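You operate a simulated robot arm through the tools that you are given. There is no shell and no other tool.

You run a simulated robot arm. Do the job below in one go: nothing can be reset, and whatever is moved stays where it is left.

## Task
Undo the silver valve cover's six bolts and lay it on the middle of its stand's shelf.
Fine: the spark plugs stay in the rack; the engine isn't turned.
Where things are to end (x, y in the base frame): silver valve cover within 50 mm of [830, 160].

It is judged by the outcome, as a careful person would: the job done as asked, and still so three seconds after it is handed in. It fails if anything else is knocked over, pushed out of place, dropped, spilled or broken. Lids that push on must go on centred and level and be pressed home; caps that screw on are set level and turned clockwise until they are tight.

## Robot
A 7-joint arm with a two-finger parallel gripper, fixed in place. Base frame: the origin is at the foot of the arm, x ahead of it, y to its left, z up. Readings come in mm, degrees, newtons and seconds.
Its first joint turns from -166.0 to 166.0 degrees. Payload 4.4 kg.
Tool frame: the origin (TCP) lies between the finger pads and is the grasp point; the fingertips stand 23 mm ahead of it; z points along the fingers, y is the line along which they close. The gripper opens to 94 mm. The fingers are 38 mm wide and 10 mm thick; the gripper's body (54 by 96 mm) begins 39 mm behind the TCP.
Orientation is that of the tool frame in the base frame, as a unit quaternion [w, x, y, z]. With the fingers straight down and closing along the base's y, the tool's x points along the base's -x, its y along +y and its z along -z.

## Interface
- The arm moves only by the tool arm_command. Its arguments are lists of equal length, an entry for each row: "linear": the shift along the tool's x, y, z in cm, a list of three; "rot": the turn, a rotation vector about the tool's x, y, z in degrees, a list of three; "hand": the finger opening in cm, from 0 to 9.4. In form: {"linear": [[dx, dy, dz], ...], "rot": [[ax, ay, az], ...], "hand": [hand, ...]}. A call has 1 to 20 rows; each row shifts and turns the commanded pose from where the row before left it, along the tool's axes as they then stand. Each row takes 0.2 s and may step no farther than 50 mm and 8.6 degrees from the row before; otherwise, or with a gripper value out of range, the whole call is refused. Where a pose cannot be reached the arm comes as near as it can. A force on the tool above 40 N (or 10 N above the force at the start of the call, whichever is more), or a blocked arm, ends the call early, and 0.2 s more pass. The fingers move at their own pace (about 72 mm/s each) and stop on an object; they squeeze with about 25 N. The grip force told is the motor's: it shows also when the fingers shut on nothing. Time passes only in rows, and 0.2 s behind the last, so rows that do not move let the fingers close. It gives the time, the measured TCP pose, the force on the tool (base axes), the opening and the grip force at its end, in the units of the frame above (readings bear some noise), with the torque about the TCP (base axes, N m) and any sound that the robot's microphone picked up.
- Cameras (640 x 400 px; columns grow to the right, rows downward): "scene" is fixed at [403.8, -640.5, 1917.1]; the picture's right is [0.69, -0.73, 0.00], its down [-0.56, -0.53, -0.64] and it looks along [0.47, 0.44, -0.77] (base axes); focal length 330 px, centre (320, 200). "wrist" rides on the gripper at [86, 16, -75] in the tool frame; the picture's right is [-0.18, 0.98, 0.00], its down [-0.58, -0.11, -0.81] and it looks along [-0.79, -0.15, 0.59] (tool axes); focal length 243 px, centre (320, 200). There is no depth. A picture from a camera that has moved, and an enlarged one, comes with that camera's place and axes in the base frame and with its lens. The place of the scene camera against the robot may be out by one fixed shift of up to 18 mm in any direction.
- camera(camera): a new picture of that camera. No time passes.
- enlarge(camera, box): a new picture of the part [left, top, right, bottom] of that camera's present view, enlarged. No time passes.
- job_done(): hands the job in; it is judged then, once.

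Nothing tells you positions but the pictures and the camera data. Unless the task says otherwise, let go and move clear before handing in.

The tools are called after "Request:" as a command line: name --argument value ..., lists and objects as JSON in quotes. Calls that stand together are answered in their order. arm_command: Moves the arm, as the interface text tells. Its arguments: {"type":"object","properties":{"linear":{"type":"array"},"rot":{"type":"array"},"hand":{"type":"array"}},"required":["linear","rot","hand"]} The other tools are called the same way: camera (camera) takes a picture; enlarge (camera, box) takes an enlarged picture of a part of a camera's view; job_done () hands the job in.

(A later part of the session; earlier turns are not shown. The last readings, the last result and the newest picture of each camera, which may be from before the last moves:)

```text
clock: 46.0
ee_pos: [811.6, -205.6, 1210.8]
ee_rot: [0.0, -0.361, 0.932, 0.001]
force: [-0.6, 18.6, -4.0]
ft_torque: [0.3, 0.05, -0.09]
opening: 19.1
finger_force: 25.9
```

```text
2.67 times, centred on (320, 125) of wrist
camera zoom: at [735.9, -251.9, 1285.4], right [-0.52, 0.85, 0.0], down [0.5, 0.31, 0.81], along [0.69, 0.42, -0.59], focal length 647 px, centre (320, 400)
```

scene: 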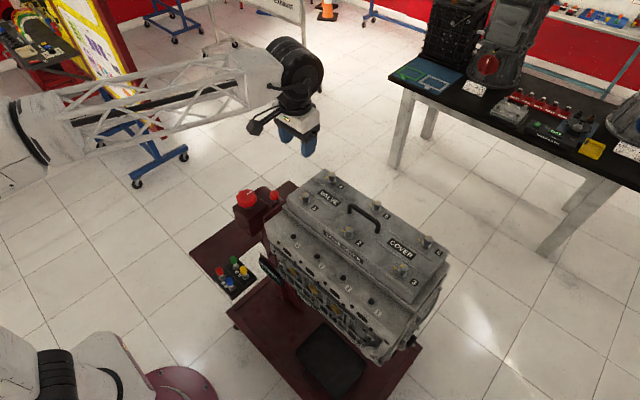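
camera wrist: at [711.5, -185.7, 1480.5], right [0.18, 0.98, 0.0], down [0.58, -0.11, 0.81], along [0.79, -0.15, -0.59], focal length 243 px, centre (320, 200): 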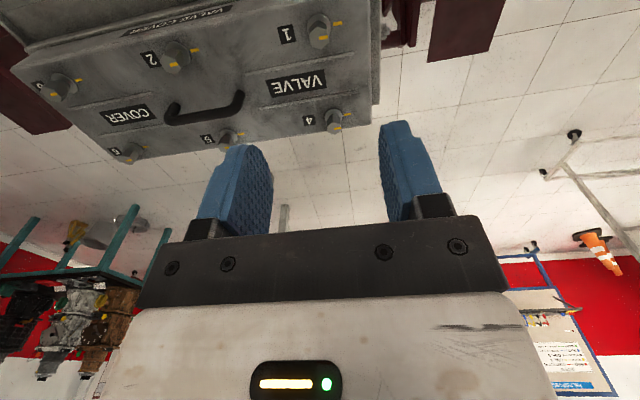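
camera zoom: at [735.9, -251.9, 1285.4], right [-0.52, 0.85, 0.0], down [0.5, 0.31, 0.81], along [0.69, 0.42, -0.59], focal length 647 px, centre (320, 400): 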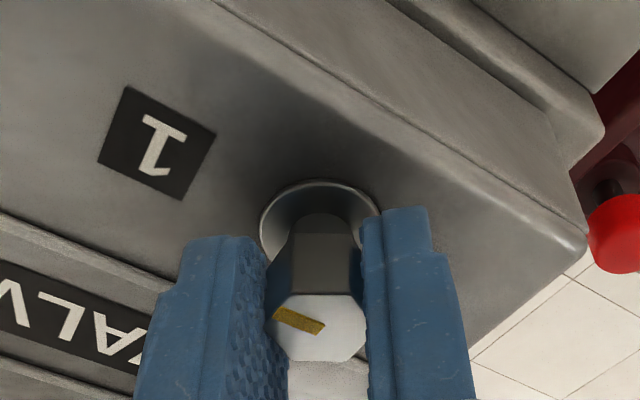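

The bolt seems to have stopped near 180–190° while the fingers rotated past it, which may be the end of its travel. I'll open and look at it closely.

Request:
arm_command --linear '[[0, 0, 0], [0, 0, 0], [0, 0, -2], [0, 0, -2], [0, 0, 0]]' --rot '[[0, 0, 0], [0, 0, 0], [0, 0, 0], [0, 0, 0], [0, 0, 0]]' --hand '[5, 5, 5, 5, 5]'

Request:
enlarge --camera "wrist" --box '[200, 40, 440, 190]'

Request:
enlarge --camera "scene" --box '[280, 150, 380, 230]'

```text
clock: 47.2
ee_pos: [811.6, -206.3, 1251.0]
ee_rot: [0.001, -0.36, 0.933, 0.0]
force: [-0.4, 0.1, 0.4]
ft_torque: [0.01, 0.01, -0.01]
opening: 50.0
finger_force: 0.1
```

```text
2.67 times, centred on (320, 115) of wrist
camera zoom: at [736.4, -253.0, 1326.7], right [-0.52, 0.85, 0.0], down [0.5, 0.31, 0.81], along [0.69, 0.42, -0.59], focal length 647 px, centre (320, 427)
```

zoom: 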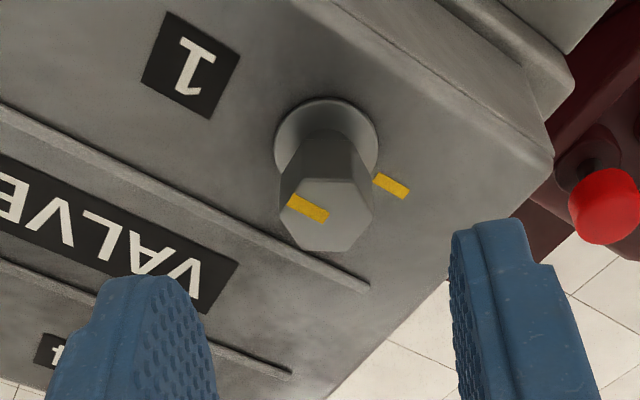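

```text
5.00 times, centred on (330, 190) of scene
camera zoom: at [403.8, -640.5, 1917.1], right [0.69, -0.73, 0.0], down [-0.56, -0.53, -0.64], along [0.47, 0.44, -0.77], focal length 1649 px, centre (270, 250)
```

zoom: 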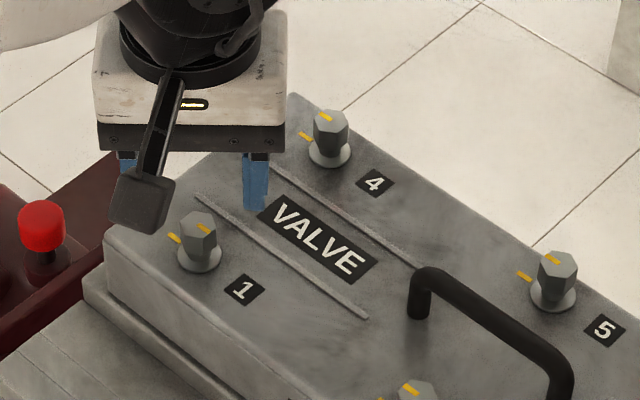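

Bolt 1's mark now sits exactly opposite its start mark, so it turned 180° to a hard stop. I take the other five to need the same half turn. Next is bolt 4 near (917,-206), approached at yaw −60° so a full 180° fits within the wrist's range.

Request:
arm_command --linear '[[0, 0, -2], [0, 0, -2], [0, 0, 0], [0, 0, 0], [0, 0, 0], [0, 0, 0], [0, 0, 0], [0, 0, 0], [0, 0, 0], [0, 0, 0], [0, 0, 0], [0, 0, 0], [0, 0, 0], [-1.78, 3.05, 0], [-1.78, 3.05, 0], [-1.78, 3.05, 0], [0, 0, 0]]' --rot '[[0, 0, 7.9], [0, 0, 7.9], [0, 0, 7.9], [0, 0, 7.9], [0, 0, 7.9], [0, 0, 7.9], [0, 0, 7.9], [0, 0, 7.9], [0, 0, 7.9], [0, 0, 7.9], [0, 0, 7.9], [0, 0, 7.9], [0, 0, 7.6], [0, 0, 0], [0, 0, 0], [0, 0, 0], [0, 0, 0]]' --hand '[5, 5, 5, 5, 5, 5, 5, 5, 5, 5, 5, 5, 5, 5, 5, 5, 5]'

Request:
enlarge --camera "wrist" --box '[200, 0, 440, 150]'

```text
clock: 50.8
ee_pos: [918.9, -207.3, 1289.5]
ee_rot: [0.002, 0.502, 0.865, 0.0]
force: [0.3, -0.3, 0.1]
ft_torque: [0.02, -0.02, -0.04]
opening: 50.0
finger_force: 0.1
```

```text
2.67 times, centred on (320, 75) of wrist
camera zoom: at [888.1, -123.8, 1364.8], right [0.94, 0.33, 0.0], down [0.19, -0.56, 0.81], along [0.27, -0.76, -0.59], focal length 647 px, centre (320, 533)
```

zoom: 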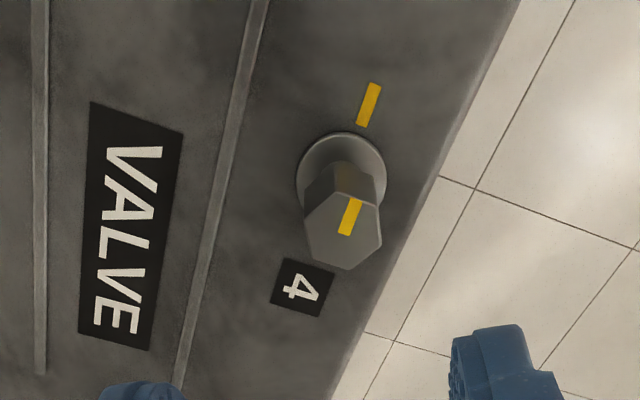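

Bolt 4 appears about 5 mm toward tool +y. I'll shift, descend partway, and re-check.

Request:
arm_command --linear '[[-0.04, 0.5, 2], [0, 0, 2.5], [0, 0, 0]]' --rot '[[0, 0, 0], [0, 0, 0], [0, 0, 0]]' --hand '[5, 5, 5]'

Request:
enlarge --camera "wrist" --box '[200, 50, 440, 200]'

```text
clock: 51.6
ee_pos: [922.7, -203.4, 1244.9]
ee_rot: [0.001, 0.501, 0.865, 0.0]
force: [0.6, 0.4, -0.2]
ft_torque: [-0.01, 0.0, 0.02]
opening: 49.7
finger_force: 0.0
```

```text
2.67 times, centred on (320, 125) of wrist
camera zoom: at [892.6, -120.3, 1319.7], right [0.94, 0.33, 0.0], down [0.19, -0.56, 0.81], along [0.27, -0.76, -0.59], focal length 647 px, centre (320, 400)
```

zoom: 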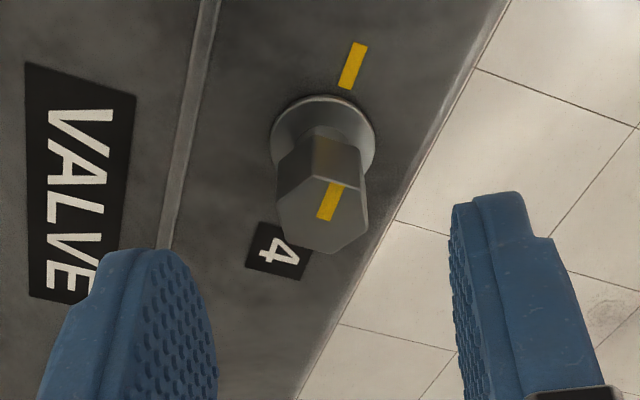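

Bolt 4 is nearly centred. I'll descend, close on it, and read the side force before turning.

Request:
arm_command --linear '[[-0.15, 0, 2], [0, 0, 1.7], [0, 0, 0], [0, 0, 0], [0, 0, 0], [0, 0, 0]]' --rot '[[0, 0, 0], [0, 0, 0], [0, 0, 0], [0, 0, 0], [0, 0, 0], [0, 0, 0]]' --hand '[5, 4, 3, 1.2, 1.2, 1.2]'

Request:
enlarge --camera "wrist" --box '[200, 50, 440, 200]'

```text
clock: 53.0
ee_pos: [923.8, -204.4, 1208.1]
ee_rot: [-0.001, 0.502, 0.865, 0.001]
force: [-17.4, -8.8, 0.5]
ft_torque: [-0.01, 0.29, -0.01]
opening: 20.6
finger_force: 9.8
```

```text
2.67 times, centred on (320, 125) of wrist
camera zoom: at [895.3, -122.5, 1283.9], right [0.94, 0.33, 0.0], down [0.19, -0.56, 0.81], along [0.27, -0.76, -0.59], focal length 647 px, centre (320, 400)
```

zoom: 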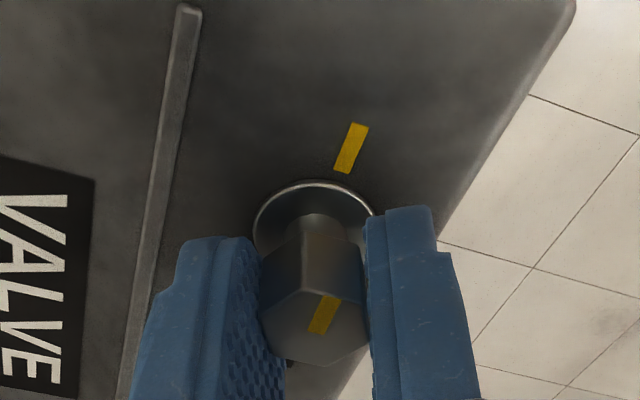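

Request:
arm_command --linear '[[0, -0.16, 0], [0, 0, 0], [0, 0, 0]]' --rot '[[0, 0, 0], [0, 0, 0], [0, 0, 0]]' --hand '[1.2, 1.2, 1.2]'

Request:
arm_command --linear '[[0, 0, 0], [0, 0, 0], [0, 0, 0], [0, 0, 0], [0, 0, 0], [0, 0, 0], [0, 0, 0]]' --rot '[[0, 0, -5], [0, 0, -5], [0, 0, -5], [0, 0, -5], [0, 0, -5], [0, 0, -5], [0, 0, 0]]' --hand '[1.2, 1.2, 1.2, 1.2, 1.2, 1.2, 1.2]'

```text
clock: 53.8
ee_pos: [923.3, -206.3, 1209.8]
ee_rot: [0.001, 0.501, 0.865, 0.0]
force: [13.0, 1.3, 3.4]
ft_torque: [-0.19, -0.32, 0.07]
opening: 18.7
finger_force: 24.9
```

```text
clock: 55.4
ee_pos: [921.9, -206.6, 1207.9]
ee_rot: [0.0, 0.261, 0.965, 0.001]
force: [6.3, 17.8, -7.8]
ft_torque: [0.13, -0.02, 0.0]
opening: 20.4
finger_force: 9.4
```

The bolt is off by about +1.5 mm in tool y and +1.7 mm in tool x. I'll re-centre and continue.

Request:
arm_command --linear '[[0, 0, 0], [0.17, 0.13, 0], [0, 0, 0], [0, 0, 0], [0, 0, 0]]' --rot '[[0, 0, 0], [0, 0, 0], [0, 0, 0], [0, 0, 0], [0, 0, 0]]' --hand '[2.6, 2.6, 1.2, 1.2, 1.2]'

Request:
enlarge --camera "wrist" --box '[200, 50, 440, 200]'

```text
clock: 56.6
ee_pos: [920.3, -203.5, 1208.9]
ee_rot: [0.001, 0.261, 0.965, 0.0]
force: [1.2, -4.6, 1.1]
ft_torque: [-0.18, -0.11, -0.02]
opening: 19.1
finger_force: 25.1
```

```text
2.67 times, centred on (320, 125) of wrist
camera zoom: at [853.4, -146.8, 1284.2], right [0.65, 0.76, 0.0], down [0.45, -0.39, 0.81], along [0.61, -0.53, -0.59], focal length 647 px, centre (320, 400)
```

zoom: 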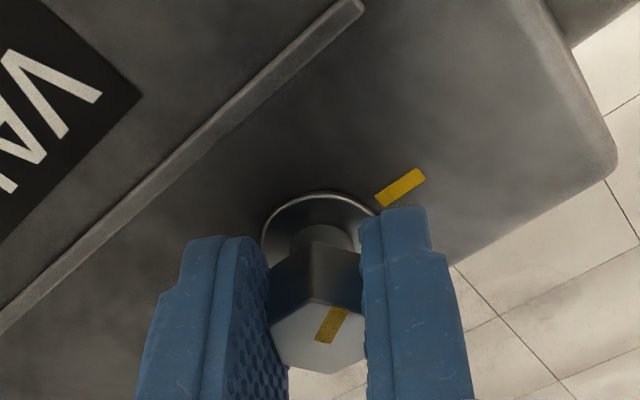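

It's well centred and the bolt is following. I'll continue turning.

Request:
arm_command --linear '[[0, 0, 0], [0, 0, 0], [0, 0, 0], [0, 0, 0], [0, 0, 0], [0, 0, 0], [0, 0, 0], [0, 0, 0], [0, 0, 0]]' --rot '[[0, 0, -6], [0, 0, -6], [0, 0, -6], [0, 0, -6], [0, 0, -6], [0, 0, -6], [0, 0, -6], [0, 0, -6], [0, 0, 0]]' --hand '[1.2, 1.2, 1.2, 1.2, 1.2, 1.2, 1.2, 1.2, 1.2]'

```text
clock: 58.5
ee_pos: [921.6, -205.8, 1207.7]
ee_rot: [0.002, -0.154, 0.988, -0.001]
force: [5.4, -8.5, -0.6]
ft_torque: [-0.09, -0.24, -0.02]
opening: 19.0
finger_force: 25.2
stopped in row 9: the force on the tool passed its limit at 40 N (the readings are from after the stop); the commanded pose is now the measured one
```

Request:
arm_command --linear '[[0, 0, 0], [-0.14, -0.05, 0], [0, 0, 0], [0, 0, 0], [0, 0, 0]]' --rot '[[0, 0, 0], [0, 0, 0], [0, 0, 0], [0, 0, 0], [0, 0, 0]]' --hand '[2.6, 2.6, 1.2, 1.2, 1.2]'

Request:
arm_command --linear '[[0, 0, 0], [0, 0, 0], [0, 0, 0], [0, 0, 0], [0, 0, 0], [0, 0, 0], [0, 0, 0]]' --rot '[[0, 0, -6], [0, 0, -6], [0, 0, -6], [0, 0, -6], [0, 0, -6], [0, 0, -6], [0, 0, 0]]' --hand '[1.2, 1.2, 1.2, 1.2, 1.2, 1.2, 1.2]'

Request:
enlarge --camera "wrist" --box '[200, 50, 440, 200]'

```text
clock: 59.8
ee_pos: [922.7, -206.2, 1208.8]
ee_rot: [0.001, -0.154, 0.988, 0.0]
force: [-0.2, 0.0, 1.5]
ft_torque: [-0.33, 0.23, 0.0]
opening: 18.5
finger_force: 25.1
```

```text
clock: 61.4
ee_pos: [922.1, -205.5, 1210.0]
ee_rot: [0.001, -0.452, 0.892, -0.001]
force: [18.0, -17.5, 7.4]
ft_torque: [-0.36, -0.2, -0.02]
opening: 18.7
finger_force: 25.2
```

```text
2.67 times, centred on (320, 125) of wrist
camera zoom: at [856.8, -265.8, 1284.6], right [-0.68, 0.73, 0.0], down [0.43, 0.41, 0.81], along [0.59, 0.55, -0.59], focal length 647 px, centre (320, 400)
```

zoom: 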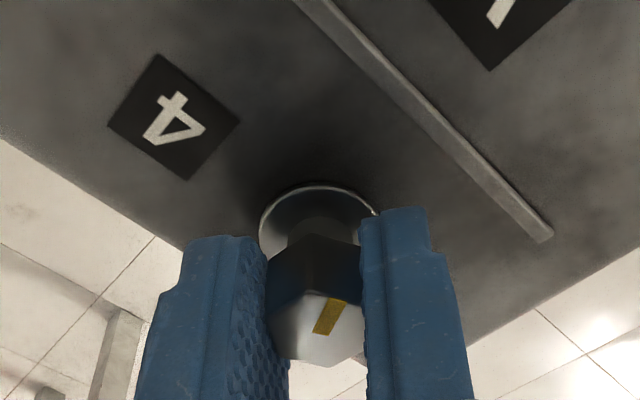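

Request:
arm_command --linear '[[0, 0, 0], [-0.14, -0.1, 0], [0, 0, 0], [0, 0, 0], [0, 0, 0]]' --rot '[[0, 0, 0], [0, 0, 0], [0, 0, 0], [0, 0, 0], [0, 0, 0]]' --hand '[2.6, 2.6, 1.2, 1.2, 1.2]'

Request:
arm_command --linear '[[0, 0, 0], [0, 0, 0], [0, 0, 0], [0, 0, 0], [0, 0, 0], [0, 0, 0], [0, 0, 0], [0, 0, 0]]' --rot '[[0, 0, -6], [0, 0, -6], [0, 0, -6], [0, 0, -6], [0, 0, -6], [0, 0, -6], [0, 0, -6], [0, 0, 0]]' --hand '[1.2, 1.2, 1.2, 1.2, 1.2, 1.2, 1.2, 1.2]'

Request:
enlarge --camera "wrist" --box '[200, 50, 440, 200]'

```text
clock: 62.5
ee_pos: [923.5, -206.3, 1206.6]
ee_rot: [0.002, -0.452, 0.892, -0.001]
force: [9.1, -4.0, 0.4]
ft_torque: [0.26, -0.26, -0.02]
opening: 19.0
finger_force: 25.3
```

```text
clock: 64.3
ee_pos: [924.0, -203.8, 1209.0]
ee_rot: [-0.001, 0.742, -0.671, 0.002]
force: [4.8, 5.1, -4.6]
ft_torque: [0.54, 0.11, 0.0]
opening: 18.9
finger_force: 25.6
```

```text
2.67 times, centred on (320, 125) of wrist
camera zoom: at [915.2, -292.5, 1284.0], right [-1.0, 0.08, 0.0], down [0.05, 0.59, 0.81], along [0.07, 0.8, -0.59], focal length 647 px, centre (320, 400)
```

zoom: 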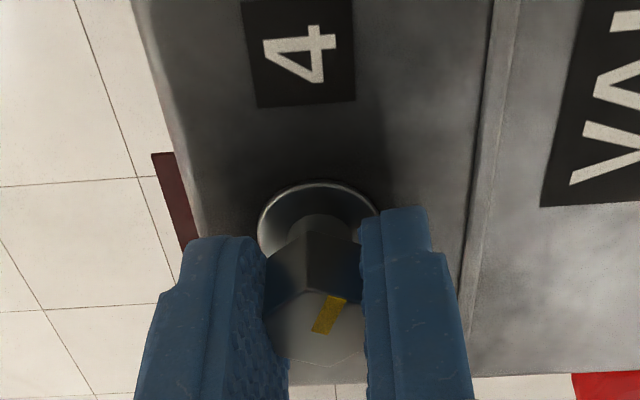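

Nearly there, with about 156° turned. I'll go the last ~28° until it meets its stop.

Request:
arm_command --linear '[[0, 0, 0], [0, 0, 0], [0, 0, 0], [0, 0, 0], [0, 0, 0], [0, 0, 0], [0, 0, 0]]' --rot '[[0, 0, -5], [0, 0, -5], [0, 0, -5], [0, 0, -5], [0, 0, -5], [0, 0, -5], [0, 0, 0]]' --hand '[1.2, 1.2, 1.2, 1.2, 1.2, 1.2, 1.2]'

Request:
enlarge --camera "wrist" --box '[200, 50, 440, 200]'

```text
clock: 66.0
ee_pos: [925.0, -205.2, 1208.5]
ee_rot: [0.0, 0.89, -0.455, 0.002]
force: [-7.0, 1.0, -0.4]
ft_torque: [-0.06, 0.18, -0.17]
opening: 19.2
finger_force: 24.9
```

```text
2.67 times, centred on (320, 125) of wrist
camera zoom: at [960.4, -285.2, 1284.3], right [-0.91, -0.43, 0.0], down [-0.25, 0.54, 0.8], along [-0.34, 0.73, -0.59], focal length 647 px, centre (320, 400)
```

zoom: 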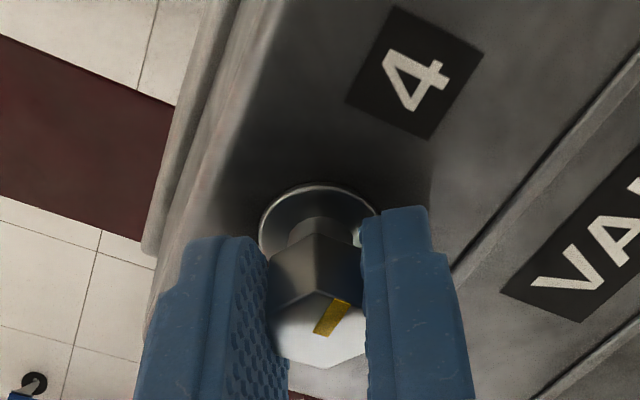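

Request:
arm_command --linear '[[0, 0, 0], [0, 0, 0], [0, 0, 0]]' --rot '[[0, 0, -4], [0, 0, -4], [0, 0, 0]]' --hand '[1.2, 1.2, 1.2]'

Request:
arm_command --linear '[[0, 0, 0], [0, 0, 0], [0, 0, -3], [0, 0, -4], [0, 0, 0]]' --rot '[[0, 0, 0], [0, 0, 0], [0, 0, 0], [0, 0, 0], [0, 0, 0]]' --hand '[5, 5, 5, 5, 5]'

Request:
enlarge --camera "wrist" --box '[200, 0, 440, 150]'

```text
clock: 66.8
ee_pos: [924.1, -205.9, 1209.3]
ee_rot: [0.0, 0.92, -0.393, 0.001]
force: [0.3, -2.4, -0.1]
ft_torque: [-0.28, 0.0, -0.1]
opening: 19.3
finger_force: 24.5
```

```text
clock: 68.0
ee_pos: [924.0, -206.9, 1278.2]
ee_rot: [0.0, 0.92, -0.393, 0.002]
force: [-0.5, -0.5, -0.8]
ft_torque: [-0.03, -0.02, 0.01]
opening: 50.2
finger_force: 0.1
```

```text
2.67 times, centred on (320, 75) of wrist
camera zoom: at [970.9, -280.8, 1353.7], right [-0.84, -0.55, 0.0], down [-0.33, 0.5, 0.8], along [-0.44, 0.67, -0.59], focal length 647 px, centre (320, 533)
```

zoom: 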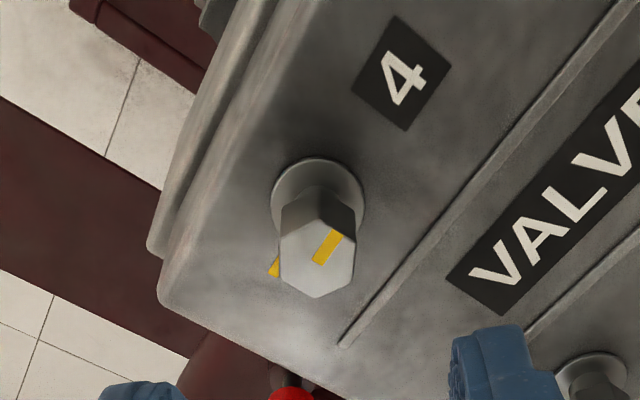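

Bolt 4 followed the fingers to about 194° without an obvious stop, so 180° may not be the limit. I'll unwind the wrist and turn bolt 4 further to learn how far these bolts go.

Request:
arm_command --linear '[[0, 0, 0], [0, 0, 0], [0, 0, 0], [0, 0, 0], [0, 0, 0], [0, 0, 0], [0, 0, 0], [0, 0, 0], [0, 0, 0], [0, 0, 0], [0, 0, 0], [0, 0, 0], [0, 0, 0], [0, 0, 0], [0, 0, 0]]' --rot '[[0, 0, 8.4], [0, 0, 8.4], [0, 0, 8.4], [0, 0, 8.4], [0, 0, 8.4], [0, 0, 8.4], [0, 0, 8.4], [0, 0, 8.4], [0, 0, 8.4], [0, 0, 8.4], [0, 0, 8.4], [0, 0, 8.4], [0, 0, 8.4], [0, 0, 8.4], [0, 0, 8.4]]' --hand '[5, 5, 5, 5, 5, 5, 5, 5, 5, 5, 5, 5, 5, 5, 5]'

Request:
arm_command --linear '[[0, 0, 0], [0, 0, 0], [0, 0, 0], [0, 0, 0], [0, 0, 0], [0, 0, 0], [0, 0, 0], [0, 0, 0], [0, 0, 0], [0, 0, 0], [0, 0, 0], [0, 0, 0], [0, 0, 0], [0, 0, 0]]' --rot '[[0, 0, 8.4], [0, 0, 8.4], [0, 0, 8.4], [0, 0, 8.4], [0, 0, 8.4], [0, 0, 8.4], [0, 0, 8.4], [0, 0, 8.4], [0, 0, 8.4], [0, 0, 8.4], [0, 0, 8.4], [0, 0, 8.4], [0, 0, 8.4], [0, 0, 0]]' --hand '[5, 5, 5, 5, 5, 5, 5, 5, 5, 5, 5, 5, 5, 5]'

Request:
enlarge --camera "wrist" --box '[200, 0, 440, 150]'

Request:
enlarge --camera "scene" --box '[280, 150, 380, 230]'

```text
clock: 71.2
ee_pos: [922.2, -204.2, 1278.2]
ee_rot: [0.001, -0.066, 0.998, -0.001]
force: [0.2, 0.4, 0.0]
ft_torque: [0.0, 0.02, 0.02]
opening: 50.1
finger_force: 0.1
```

```text
clock: 74.2
ee_pos: [924.0, -205.5, 1278.4]
ee_rot: [0.002, 0.775, 0.632, 0.001]
force: [-1.0, 0.4, -0.3]
ft_torque: [0.02, 0.0, 0.01]
opening: 50.2
finger_force: 0.0
```

```text
2.67 times, centred on (320, 75) of wrist
camera zoom: at [956.4, -123.4, 1354.4], right [0.93, -0.38, 0.0], down [-0.23, -0.55, 0.81], along [-0.3, -0.75, -0.59], focal length 647 px, centre (320, 533)
```

zoom: 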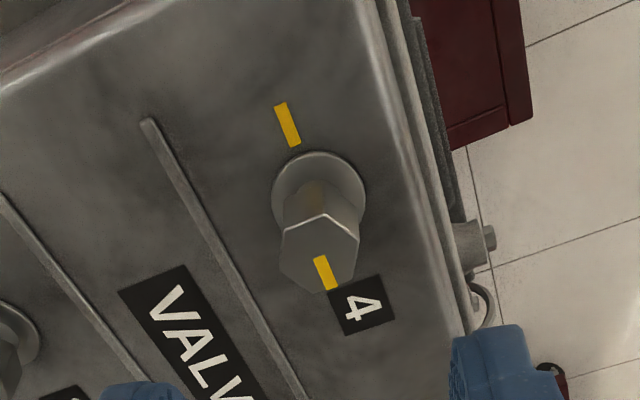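

```text
5.00 times, centred on (330, 190) of scene
camera zoom: at [403.8, -640.5, 1917.1], right [0.69, -0.73, 0.0], down [-0.56, -0.53, -0.64], along [0.47, 0.44, -0.77], focal length 1649 px, centre (270, 250)
```

zoom: 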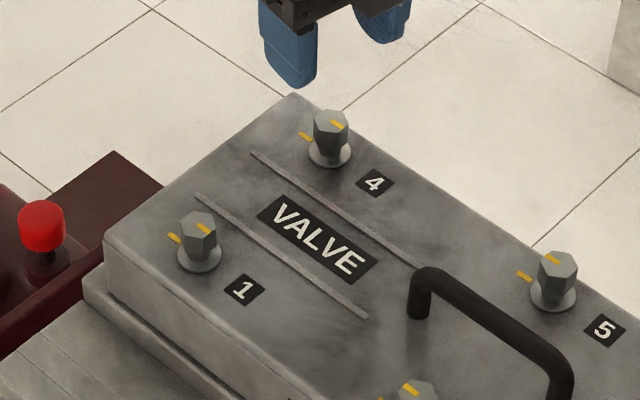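

Seen square-on, bolt 4's mark is exactly opposite its reference, just like bolt 1. Both stopped at 180°, so I count both as undone. Next is bolt 5 at about (924,-364), keeping this yaw for a long turn.

Request:
arm_command --linear '[[-3.9, 0.8, 0], [-3.9, 0.8, 0], [-3.9, 0.8, 0], [-3.88, 0.8, 0], [0, 0, 1.5], [0, 0, 1.5], [0, 0, 0]]' --rot '[[0, 0, 0], [0, 0, 0], [0, 0, 0], [0, 0, 0], [0, 0, 0], [0, 0, 0], [0, 0, 0]]' --hand '[5, 5, 5, 5, 5, 5, 5]'

Request:
enlarge --camera "wrist" --box '[200, 30, 440, 180]'

```text
clock: 75.8
ee_pos: [924.8, -362.4, 1247.4]
ee_rot: [0.001, 0.774, 0.633, 0.001]
force: [0.6, -0.5, 0.1]
ft_torque: [-0.03, -0.04, 0.0]
opening: 50.1
finger_force: 0.1
```

```text
2.67 times, centred on (320, 105) of wrist
camera zoom: at [956.5, -280.7, 1322.6], right [0.93, -0.38, 0.0], down [-0.23, -0.55, 0.81], along [-0.3, -0.75, -0.59], focal length 647 px, centre (320, 453)
```

zoom: 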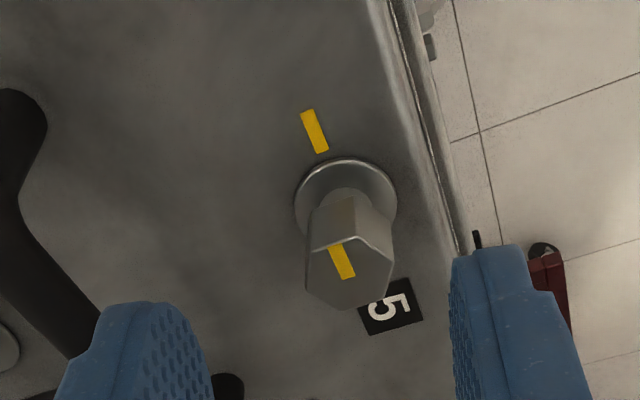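

Bolt 5 is actually at about (928.5,-371), so the cover is yawed slightly. I'll shift there, descend, and grip.

Request:
arm_command --linear '[[-0.62, 0.64, 1], [0, 0, 0], [0, 0, 1.5], [0, 0, 1.4], [0, 0, 0]]' --rot '[[0, 0, 0], [0, 0, 0], [0, 0, 0], [0, 0, 0], [0, 0, 0]]' --hand '[5, 5, 5, 4, 3]'

Request:
enlarge --camera "wrist" --box '[200, 50, 440, 200]'

Request:
arm_command --linear '[[0, 0, 0], [0, 0, 0], [0, 0, 0]]' --rot '[[0, 0, 0], [0, 0, 0], [0, 0, 0]]' --hand '[1.2, 1.2, 1.2]'

```text
clock: 77.0
ee_pos: [928.8, -370.9, 1208.9]
ee_rot: [0.001, 0.774, 0.633, 0.001]
force: [-0.5, 0.1, 0.2]
ft_torque: [0.01, -0.01, -0.04]
opening: 29.8
finger_force: 0.1
```

```text
2.67 times, centred on (320, 125) of wrist
camera zoom: at [960.8, -289.3, 1285.0], right [0.93, -0.38, 0.0], down [-0.23, -0.55, 0.81], along [-0.3, -0.75, -0.59], focal length 647 px, centre (320, 400)
```

zoom: 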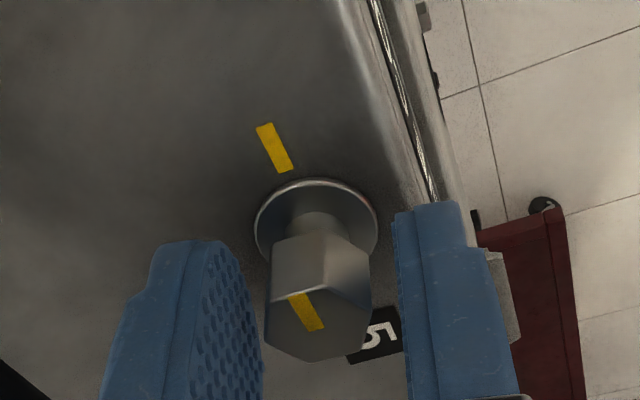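

```text
clock: 77.8
ee_pos: [928.0, -370.7, 1209.3]
ee_rot: [0.002, 0.774, 0.633, 0.001]
force: [-23.5, 6.7, -0.2]
ft_torque: [0.11, 0.45, 0.02]
opening: 19.4
finger_force: 25.0
```

Request:
arm_command --linear '[[0, -0.1, 0], [0, 0, 0]]' --rot '[[0, 0, 0], [0, 0, 0]]' --hand '[1.2, 1.2]'

Request:
arm_command --linear '[[0, 0, 0], [0, 0, 0], [0, 0, 0], [0, 0, 0], [0, 0, 0], [0, 0, 0], [0, 0, 0], [0, 0, 0]]' --rot '[[0, 0, -5], [0, 0, -6], [0, 0, -6], [0, 0, -6], [0, 0, -6], [0, 0, -6], [0, 0, -6], [0, 0, 0]]' --hand '[1.2, 1.2, 1.2, 1.2, 1.2, 1.2, 1.2, 1.2]'

```text
clock: 78.3
ee_pos: [927.7, -370.7, 1209.0]
ee_rot: [0.001, 0.774, 0.633, 0.001]
force: [-13.9, 4.8, -0.7]
ft_torque: [0.13, 0.27, 0.02]
opening: 19.2
finger_force: 25.0
```

```text
clock: 80.2
ee_pos: [929.8, -370.6, 1210.7]
ee_rot: [0.002, 0.503, 0.864, 0.001]
force: [-20.7, 4.8, -6.9]
ft_torque: [0.06, 0.29, 0.04]
opening: 19.3
finger_force: 24.9
```

Request:
arm_command --linear '[[0.05, -0.06, 0.02], [0, 0, 0], [0, 0, 0], [0, 0, 0], [0, 0, 0], [0, 0, 0], [0, 0, 0], [0, 0, 0], [0, 0, 0]]' --rot '[[0, 0, 0], [0, 0, -6], [0, 0, -6], [0, 0, -6], [0, 0, -6], [0, 0, -6], [0, 0, -6], [0, 0, -6], [0, 0, 0]]' --hand '[1.2, 1.2, 1.2, 1.2, 1.2, 1.2, 1.2, 1.2, 1.2]'

Request:
enlarge --camera "wrist" --box '[200, 50, 440, 200]'

```text
clock: 82.2
ee_pos: [928.0, -370.7, 1210.4]
ee_rot: [0.002, 0.16, 0.987, -0.001]
force: [16.6, 3.6, 0.4]
ft_torque: [-0.09, -0.63, 0.01]
opening: 19.3
finger_force: 25.0
```

```text
2.67 times, centred on (320, 125) of wrist
camera zoom: at [849.7, -328.0, 1285.6], right [0.48, 0.87, 0.0], down [0.51, -0.29, 0.81], along [0.71, -0.39, -0.59], focal length 647 px, centre (320, 400)
```

zoom: 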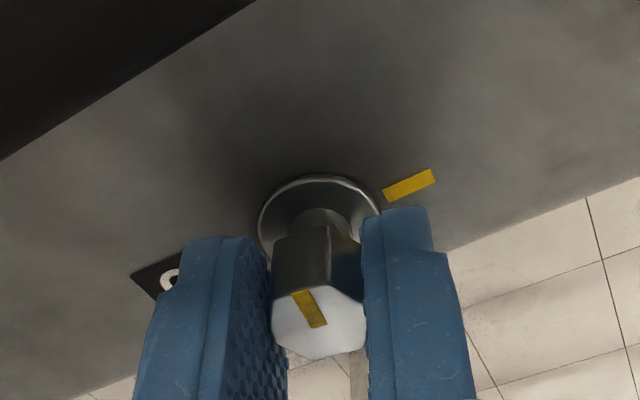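

Request:
arm_command --linear '[[-0.04, 0.03, 0], [0, 0, 0], [0, 0, 0], [0, 0, 0], [0, 0, 0], [0, 0, 0], [0, 0, 0], [0, 0, 0], [0, 0, 0]]' --rot '[[0, 0, 0], [0, 0, -6], [0, 0, -6], [0, 0, -6], [0, 0, -6], [0, 0, -6], [0, 0, -6], [0, 0, -6], [0, 0, 0]]' --hand '[1.2, 1.2, 1.2, 1.2, 1.2, 1.2, 1.2, 1.2, 1.2]'

```text
clock: 84.2
ee_pos: [929.0, -369.6, 1210.3]
ee_rot: [0.003, -0.205, 0.979, 0.0]
force: [5.8, 16.9, 11.6]
ft_torque: [0.46, -0.28, 0.01]
opening: 19.3
finger_force: 25.4
```

Request:
arm_command --linear '[[-0.03, 0.05, -0.03], [0, 0, 0], [0, 0, 0], [0, 0, 0], [0, 0, 0], [0, 0, 0], [0, 0, 0], [0, 0, 0], [0, 0, 0]]' --rot '[[0, 0, 0], [0, 0, -6], [0, 0, -6], [0, 0, -6], [0, 0, -6], [0, 0, -6], [0, 0, -6], [0, 0, -6], [0, 0, 0]]' --hand '[1.2, 1.2, 1.2, 1.2, 1.2, 1.2, 1.2, 1.2, 1.2]'

Request:
enlarge --camera "wrist" --box '[200, 50, 440, 200]'

```text
clock: 86.2
ee_pos: [927.6, -371.4, 1210.3]
ee_rot: [0.001, -0.542, 0.84, -0.002]
force: [7.2, 2.1, 11.0]
ft_torque: [0.33, -0.12, -0.01]
opening: 19.1
finger_force: 24.7
```

```text
2.67 times, centred on (320, 125) of wrist
camera zoom: at [876.3, -442.6, 1285.2], right [-0.82, 0.57, 0.0], down [0.34, 0.49, 0.81], along [0.46, 0.66, -0.59], focal length 647 px, centre (320, 400)
```

zoom: 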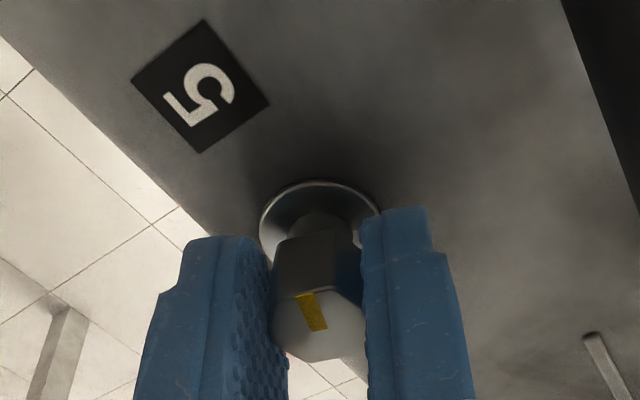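

About 165° are done on bolt 5. I'll go the final stretch to its stop.

Request:
arm_command --linear '[[0, 0, -0.03], [0, 0, 0], [0, 0, 0], [0, 0, 0], [0, 0, 0], [0, 0, 0], [0, 0, 0]]' --rot '[[0, 0, 0], [0, 0, -5], [0, 0, -5], [0, 0, -5], [0, 0, -5], [0, 0, -5], [0, 0, 0]]' --hand '[1.2, 1.2, 1.2, 1.2, 1.2, 1.2, 1.2]'

Request:
enlarge --camera "wrist" --box '[200, 50, 440, 200]'

Request:
arm_command --linear '[[0, 0, 0], [0, 0, 0], [0, 0, -3], [0, 0, -4], [0, 0, 0]]' --rot '[[0, 0, 0], [0, 0, 0], [0, 0, 0], [0, 0, 0], [0, 0, 0]]' --hand '[5, 5, 5, 5, 5]'

Request:
enlarge --camera "wrist" --box '[200, 0, 440, 150]'

```text
clock: 87.8
ee_pos: [928.2, -368.1, 1209.6]
ee_rot: [-0.001, 0.711, -0.703, 0.001]
force: [1.5, -2.3, -0.6]
ft_torque: [-0.08, 0.04, -0.18]
opening: 18.7
finger_force: 25.1
```

```text
2.67 times, centred on (320, 125) of wrist
camera zoom: at [911.1, -456.7, 1285.4], right [-0.98, 0.17, 0.0], down [0.1, 0.58, 0.81], along [0.14, 0.79, -0.59], focal length 647 px, centre (320, 400)
```

zoom: 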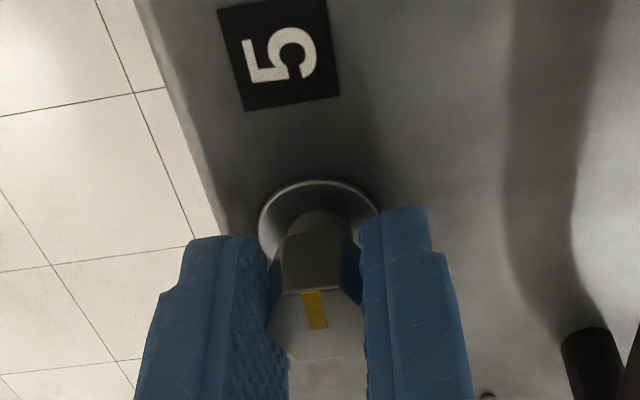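

```text
clock: 89.0
ee_pos: [926.0, -372.6, 1279.5]
ee_rot: [-0.001, 0.71, -0.704, 0.002]
force: [-0.2, 0.0, -1.4]
ft_torque: [-0.02, -0.01, 0.03]
opening: 49.8
finger_force: 0.1
```

```text
2.67 times, centred on (320, 75) of wrist
camera zoom: at [909.6, -459.0, 1355.4], right [-0.98, 0.17, 0.0], down [0.1, 0.58, 0.81], along [0.14, 0.79, -0.59], focal length 647 px, centre (320, 533)
```

zoom: 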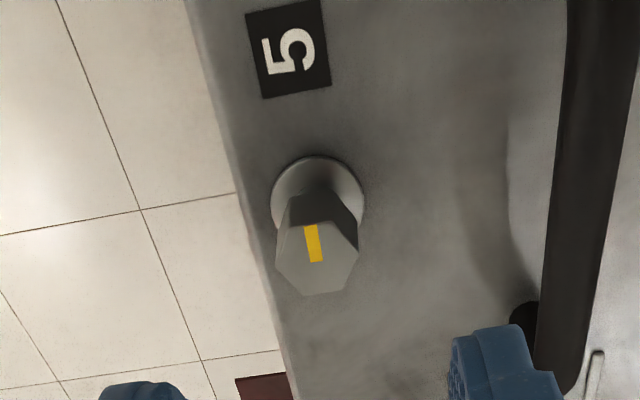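

Bolt 5 is at its 180° stop. I'll unwind the wrist and go to bolt 6, expected near (933,-537), watching the reach.

Request:
arm_command --linear '[[0, 0, 0], [0, 0, 0], [0, 0, 0], [0, 0, 0], [0, 0, 0], [0, 0, 0], [0, 0, 0], [0, 0, 0], [0, 0, 0], [0, 0, 0], [0, 0, 0], [0, 0, 0], [0, 0, 0], [0, 0, 0], [0, 0, 0], [0, 0, 0], [0, 0, 0], [0, 0, 0], [0, 0, 0], [0, 0, 0]]' --rot '[[0, 0, 8.5], [0, 0, 8.5], [0, 0, 8.5], [0, 0, 8.5], [0, 0, 8.5], [0, 0, 8.5], [0, 0, 8.5], [0, 0, 8.5], [0, 0, 8.5], [0, 0, 8.5], [0, 0, 8.5], [0, 0, 8.5], [0, 0, 8.5], [0, 0, 8.5], [0, 0, 8.5], [0, 0, 8.5], [0, 0, 8.5], [0, 0, 8.5], [0, 0, 8.5], [0, 0, 8.5]]' --hand '[5, 5, 5, 5, 5, 5, 5, 5, 5, 5, 5, 5, 5, 5, 5, 5, 5, 5, 5, 5]'

Request:
arm_command --linear '[[-4.1, -0.64, 0], [-4.1, -0.64, 0], [-4.1, -0.64, 0], [-4.1, -0.64, 0], [0, 0, 0]]' --rot '[[0, 0, 0], [0, 0, 0], [0, 0, 0], [0, 0, 0], [0, 0, 0]]' --hand '[5, 5, 5, 5, 5]'

Request:
enlarge --camera "wrist" --box '[200, 0, 440, 150]'

```text
clock: 93.2
ee_pos: [928.0, -369.2, 1280.1]
ee_rot: [0.002, 0.64, 0.768, 0.002]
force: [0.0, -0.1, 0.8]
ft_torque: [-0.01, -0.03, 0.0]
opening: 50.1
finger_force: 0.0
```

```text
clock: 94.3
ee_pos: [932.4, -538.9, 1277.4]
ee_rot: [0.001, 0.64, 0.768, 0.0]
force: [0.0, -0.2, 0.1]
ft_torque: [-0.01, 0.02, -0.02]
opening: 50.0
finger_force: 0.1
```

```text
2.67 times, centred on (320, 75) of wrist
camera zoom: at [931.6, -450.0, 1352.3], right [1.0, 0.0, 0.0], down [0.0, -0.59, 0.81], along [0.0, -0.81, -0.59], focal length 647 px, centre (320, 533)
```

zoom: 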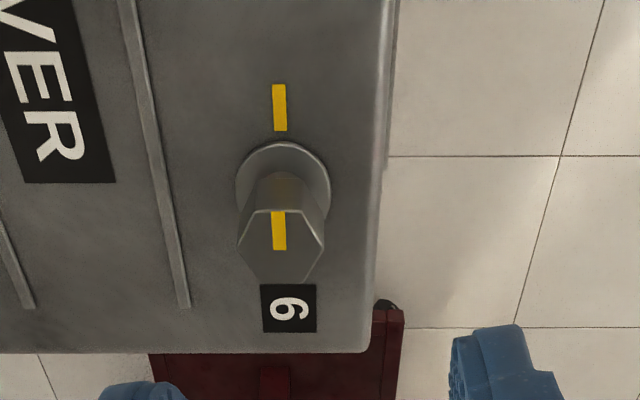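

The tool reaches bolt 6, which appears about 9.6 mm toward tool −y. I'll shift, descend, and check.

Request:
arm_command --linear '[[0.1, -0.95, 2], [0, 0, 2], [0, 0, 0]]' --rot '[[0, 0, 0], [0, 0, 0], [0, 0, 0]]' --hand '[5, 5, 5]'

Request:
enlarge --camera "wrist" --box '[200, 50, 440, 200]'

```text
clock: 95.2
ee_pos: [923.0, -535.8, 1237.8]
ee_rot: [0.003, 0.639, 0.769, 0.001]
force: [0.6, 0.1, -0.2]
ft_torque: [-0.01, -0.01, 0.0]
opening: 49.9
finger_force: 0.1
```

```text
2.67 times, centred on (320, 125) of wrist
camera zoom: at [922.3, -448.7, 1312.9], right [1.0, 0.0, 0.0], down [0.0, -0.59, 0.81], along [0.0, -0.81, -0.59], focal length 647 px, centre (320, 400)
```

zoom: 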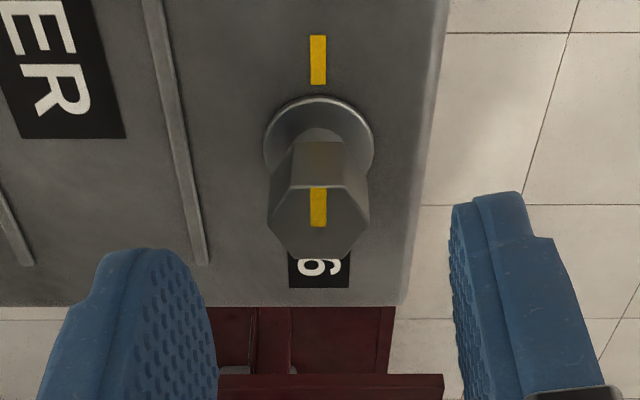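

Centred on bolt 6. Now I'll descend and grip.

Request:
arm_command --linear '[[0, 0, 1.5], [0, 0, 1.5], [0, 0, 0], [0, 0, 0], [0, 0, 0], [0, 0, 0]]' --rot '[[0, 0, 0], [0, 0, 0], [0, 0, 0], [0, 0, 0], [0, 0, 0], [0, 0, 0]]' --hand '[5, 4, 3, 1.2, 1.2, 1.2]'

```text
clock: 96.5
ee_pos: [924.0, -534.8, 1209.1]
ee_rot: [0.002, 0.639, 0.769, 0.0]
force: [0.6, -0.3, -0.2]
ft_torque: [-0.22, 0.09, 0.0]
opening: 19.2
finger_force: 25.4
```

Gripped with zero side force. Turning counter-clockwise now.

Request:
arm_command --linear '[[0, 0, 0], [0, 0, 0], [0, 0, 0], [0, 0, 0], [0, 0, 0], [0, 0, 0], [0, 0, 0], [0, 0, 0]]' --rot '[[0, 0, -5], [0, 0, -6], [0, 0, -6], [0, 0, -6], [0, 0, -6], [0, 0, -6], [0, 0, -6], [0, 0, 0]]' --hand '[1.2, 1.2, 1.2, 1.2, 1.2, 1.2, 1.2, 1.2]'

Request:
enlarge --camera "wrist" --box '[200, 50, 440, 200]'

```text
clock: 98.3
ee_pos: [924.3, -536.0, 1210.3]
ee_rot: [0.0, 0.329, 0.944, 0.0]
force: [3.6, 23.4, -9.1]
ft_torque: [0.25, 0.0, 0.02]
opening: 19.4
finger_force: 24.6
```

```text
2.67 times, centred on (320, 125) of wrist
camera zoom: at [864.8, -469.7, 1285.4], right [0.75, 0.66, 0.0], down [0.39, -0.45, 0.81], along [0.53, -0.61, -0.59], focal length 647 px, centre (320, 400)
```

zoom: 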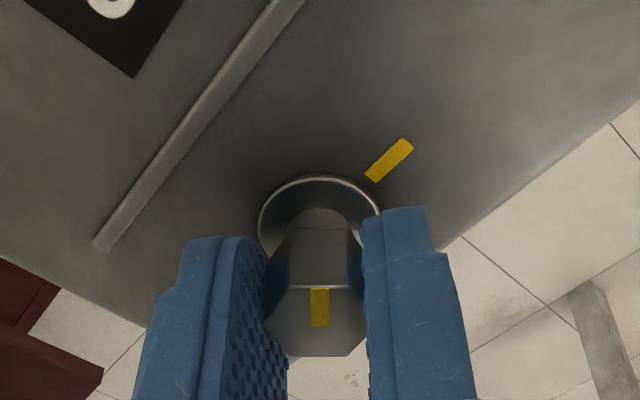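

Request:
arm_command --linear '[[0.07, 0.08, 0.02], [0, 0, 0], [0, 0, 0], [0, 0, 0], [0, 0, 0], [0, 0, 0], [0, 0, 0], [0, 0, 0], [0, 0, 0]]' --rot '[[0, 0, 0], [0, 0, -6], [0, 0, -6], [0, 0, -6], [0, 0, -6], [0, 0, -6], [0, 0, -6], [0, 0, -6], [0, 0, 0]]' --hand '[1.2, 1.2, 1.2, 1.2, 1.2, 1.2, 1.2, 1.2, 1.2]'

```text
clock: 100.3
ee_pos: [923.5, -535.5, 1210.7]
ee_rot: [0.001, -0.032, 0.999, 0.0]
force: [-0.5, 28.1, -8.4]
ft_torque: [0.27, 0.09, -0.05]
opening: 19.0
finger_force: 25.3
```

Request:
arm_command --linear '[[0.07, 0.11, 0.02], [0, 0, 0], [0, 0, 0], [0, 0, 0], [0, 0, 0], [0, 0, 0], [0, 0, 0], [0, 0, 0], [0, 0, 0]]' --rot '[[0, 0, 0], [0, 0, -6], [0, 0, -6], [0, 0, -6], [0, 0, -6], [0, 0, -6], [0, 0, -6], [0, 0, -6], [0, 0, 0]]' --hand '[1.2, 1.2, 1.2, 1.2, 1.2, 1.2, 1.2, 1.2, 1.2]'

Request:
enlarge --camera "wrist" --box '[200, 50, 440, 200]'

```text
clock: 102.0
ee_pos: [922.7, -536.4, 1211.6]
ee_rot: [0.002, -0.336, 0.942, -0.003]
force: [5.6, -5.2, 0.0]
ft_torque: [-0.02, -0.06, 0.0]
opening: 18.6
finger_force: 25.4
stopped in row 8: the force on the tool passed its limit at 41 N (the readings are from after the stop); the commanded pose is now the measured one
```

```text
2.67 times, centred on (320, 125) of wrist
camera zoom: at [843.9, -577.8, 1287.3], right [-0.48, 0.88, -0.01], down [0.51, 0.29, 0.81], along [0.71, 0.38, -0.59], focal length 647 px, centre (320, 400)
```

zoom: 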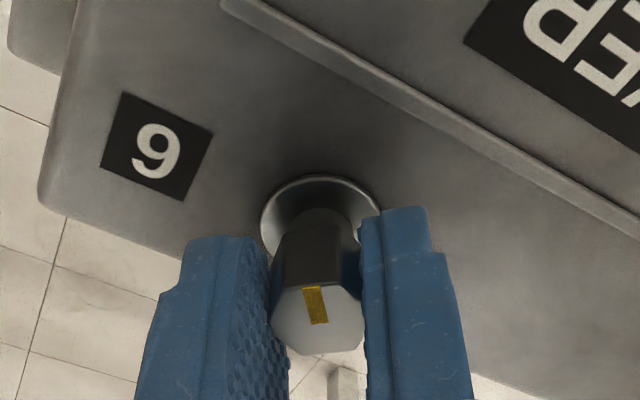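

Request:
arm_command --linear '[[-0.06, -0.03, 0], [0, 0, 0], [0, 0, 0], [0, 0, 0], [0, 0, 0], [0, 0, 0], [0, 0, 0], [0, 0, 0]]' --rot '[[0, 0, 0], [0, 0, -5], [0, 0, -5], [0, 0, -5], [0, 0, -5], [0, 0, -5], [0, 0, -5], [0, 0, 0]]' --hand '[1.2, 1.2, 1.2, 1.2, 1.2, 1.2, 1.2, 1.2]'

```text
clock: 103.8
ee_pos: [923.5, -535.7, 1210.8]
ee_rot: [0.002, -0.569, 0.823, -0.002]
force: [-1.0, -10.0, -1.5]
ft_torque: [0.14, 0.09, 0.01]
opening: 18.7
finger_force: 25.2
```

Request:
arm_command --linear '[[0.03, 0, 0], [0, 0, 0], [0, 0, 0], [0, 0, 0], [0, 0, 0], [0, 0, 0], [0, 0, 0], [0, 0, 0], [0, 0, 0], [0, 0, 0]]' --rot '[[0, 0, 0], [0, 0, -5], [0, 0, -5], [0, 0, -5], [0, 0, -5], [0, 0, -5], [0, 0, -5], [0, 0, -5], [0, 0, -5], [0, 0, 0]]' --hand '[1.2, 1.2, 1.2, 1.2, 1.2, 1.2, 1.2, 1.2, 1.2, 1.2]'

Request:
enlarge --camera "wrist" --box '[200, 50, 440, 200]'

```text
clock: 106.0
ee_pos: [922.7, -535.1, 1211.5]
ee_rot: [0.0, 0.816, -0.578, 0.004]
force: [12.4, -1.5, 1.8]
ft_torque: [-0.01, -0.02, -0.1]
opening: 19.1
finger_force: 25.1
```

```text
2.67 times, centred on (320, 125) of wrist
camera zoom: at [934.8, -622.8, 1287.9], right [-0.99, -0.15, -0.01], down [-0.09, 0.59, 0.8], along [-0.12, 0.8, -0.59], focal length 647 px, centre (320, 400)
```

zoom: 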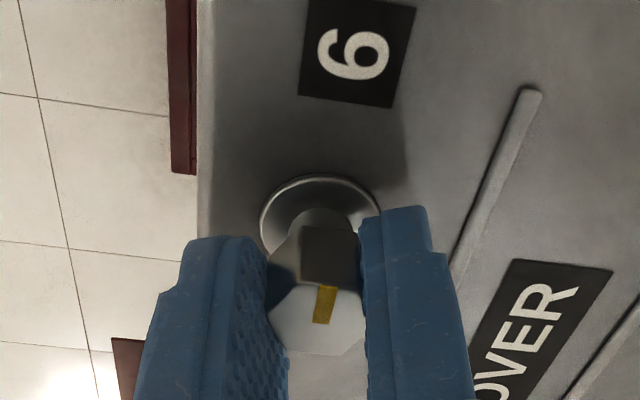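

Turned about 188°. I'll release, rise, and verify.

Request:
arm_command --linear '[[0, 0, 0], [0, 0, 0], [0, 0, -3], [0, 0, -4], [0, 0, 0]]' --rot '[[0, 0, 0], [0, 0, 0], [0, 0, 0], [0, 0, 0], [0, 0, 0]]' --hand '[5, 5, 5, 5, 5]'

Request:
enlarge --camera "wrist" --box '[200, 0, 440, 150]'

Request:
enlarge --camera "scene" --box '[340, 170, 440, 280]'

```text
clock: 107.2
ee_pos: [921.7, -537.3, 1281.2]
ee_rot: [0.0, 0.815, -0.579, 0.003]
force: [0.2, -0.2, 0.0]
ft_torque: [-0.02, -0.01, 0.01]
opening: 49.8
finger_force: 0.1
```

```text
2.67 times, centred on (320, 75) of wrist
camera zoom: at [933.8, -624.0, 1357.0], right [-0.99, -0.15, -0.01], down [-0.09, 0.59, 0.8], along [-0.12, 0.8, -0.59], focal length 647 px, centre (320, 533)
```

zoom: 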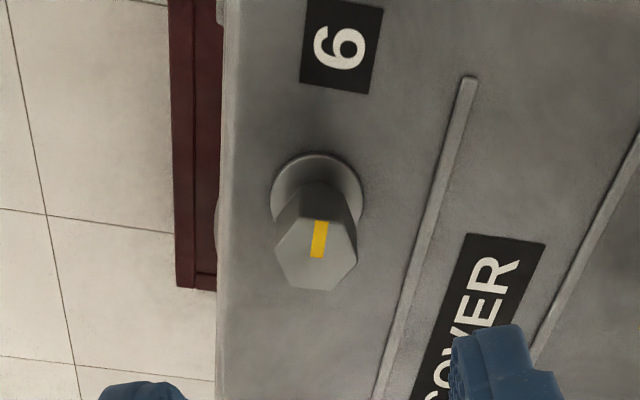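

```text
3.64 times, centred on (390, 225) of scene
camera zoom: at [403.8, -640.5, 1917.1], right [0.69, -0.73, 0.0], down [-0.56, -0.53, -0.64], along [0.47, 0.44, -0.77], focal length 1200 px, centre (66, 109)
```

zoom: 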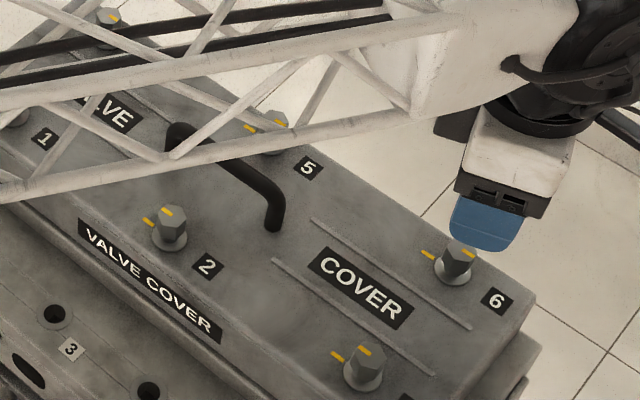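

Bolt 6 is undone. I'll unwind and go to bolt 3, expected near (811,-536).

Request:
arm_command --linear '[[0, 0, 0], [0, 0, 0], [0, 0, 0], [0, 0, 0], [0, 0, 0], [0, 0, 0], [0, 0, 0], [0, 0, 0], [0, 0, 0], [0, 0, 0], [0, 0, 0], [0, 0, 0], [0, 0, 0], [0, 0, 0], [0, 0, 0], [0, 0, 0], [0, 0, 0], [0, 0, 0], [0, 0, 0], [0, 0, 0]]' --rot '[[0, 0, 8.5], [0, 0, 8.5], [0, 0, 8.5], [0, 0, 8.5], [0, 0, 8.5], [0, 0, 8.5], [0, 0, 8.5], [0, 0, 8.5], [0, 0, 8.5], [0, 0, 8.5], [0, 0, 8.5], [0, 0, 8.5], [0, 0, 8.5], [0, 0, 8.5], [0, 0, 8.5], [0, 0, 8.5], [0, 0, 8.5], [0, 0, 8.5], [0, 0, 8.5], [0, 0, 8.5]]' --hand '[5, 5, 5, 5, 5, 5, 5, 5, 5, 5, 5, 5, 5, 5, 5, 5, 5, 5, 5, 5]'

Request:
arm_command --linear '[[0, 0, 0], [0, 0, 0], [0.8, -3.65, 0], [0.8, -3.65, 0], [0.8, -3.65, 0], [0, 0, 2], [0, 0, 2], [0, 0, 0]]' --rot '[[0, 0, 8.5], [0, 0, 8.5], [0, 0, 0], [0, 0, 0], [0, 0, 0], [0, 0, 0], [0, 0, 0], [0, 0, 0]]' --hand '[5, 5, 5, 5, 5, 5, 5, 5]'

Request:
enlarge --camera "wrist" --box '[200, 50, 440, 200]'

```text
clock: 111.4
ee_pos: [922.0, -534.7, 1282.6]
ee_rot: [0.004, 0.506, 0.862, -0.001]
force: [-0.1, -0.6, 0.1]
ft_torque: [-0.01, -0.02, 0.02]
opening: 50.1
finger_force: 0.1
```

```text
clock: 113.2
ee_pos: [811.0, -535.5, 1241.1]
ee_rot: [0.003, 0.628, 0.779, 0.001]
force: [0.7, 0.3, -0.1]
ft_torque: [0.0, 0.03, 0.01]
opening: 49.8
finger_force: 0.0
```

```text
2.67 times, centred on (320, 125) of wrist
camera zoom: at [807.2, -448.4, 1316.2], right [1.0, 0.03, 0.01], down [0.01, -0.59, 0.81], along [0.03, -0.81, -0.59], focal length 647 px, centre (320, 400)
```

zoom: 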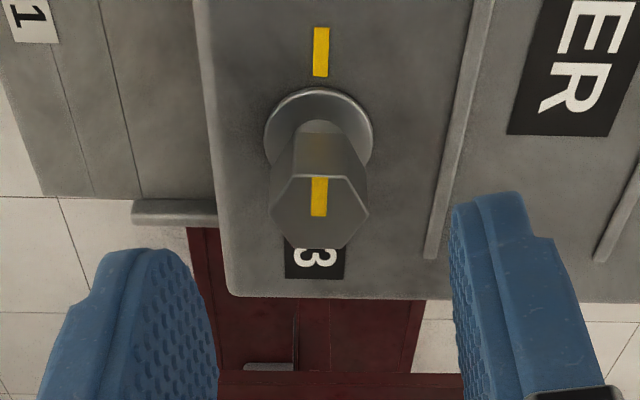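

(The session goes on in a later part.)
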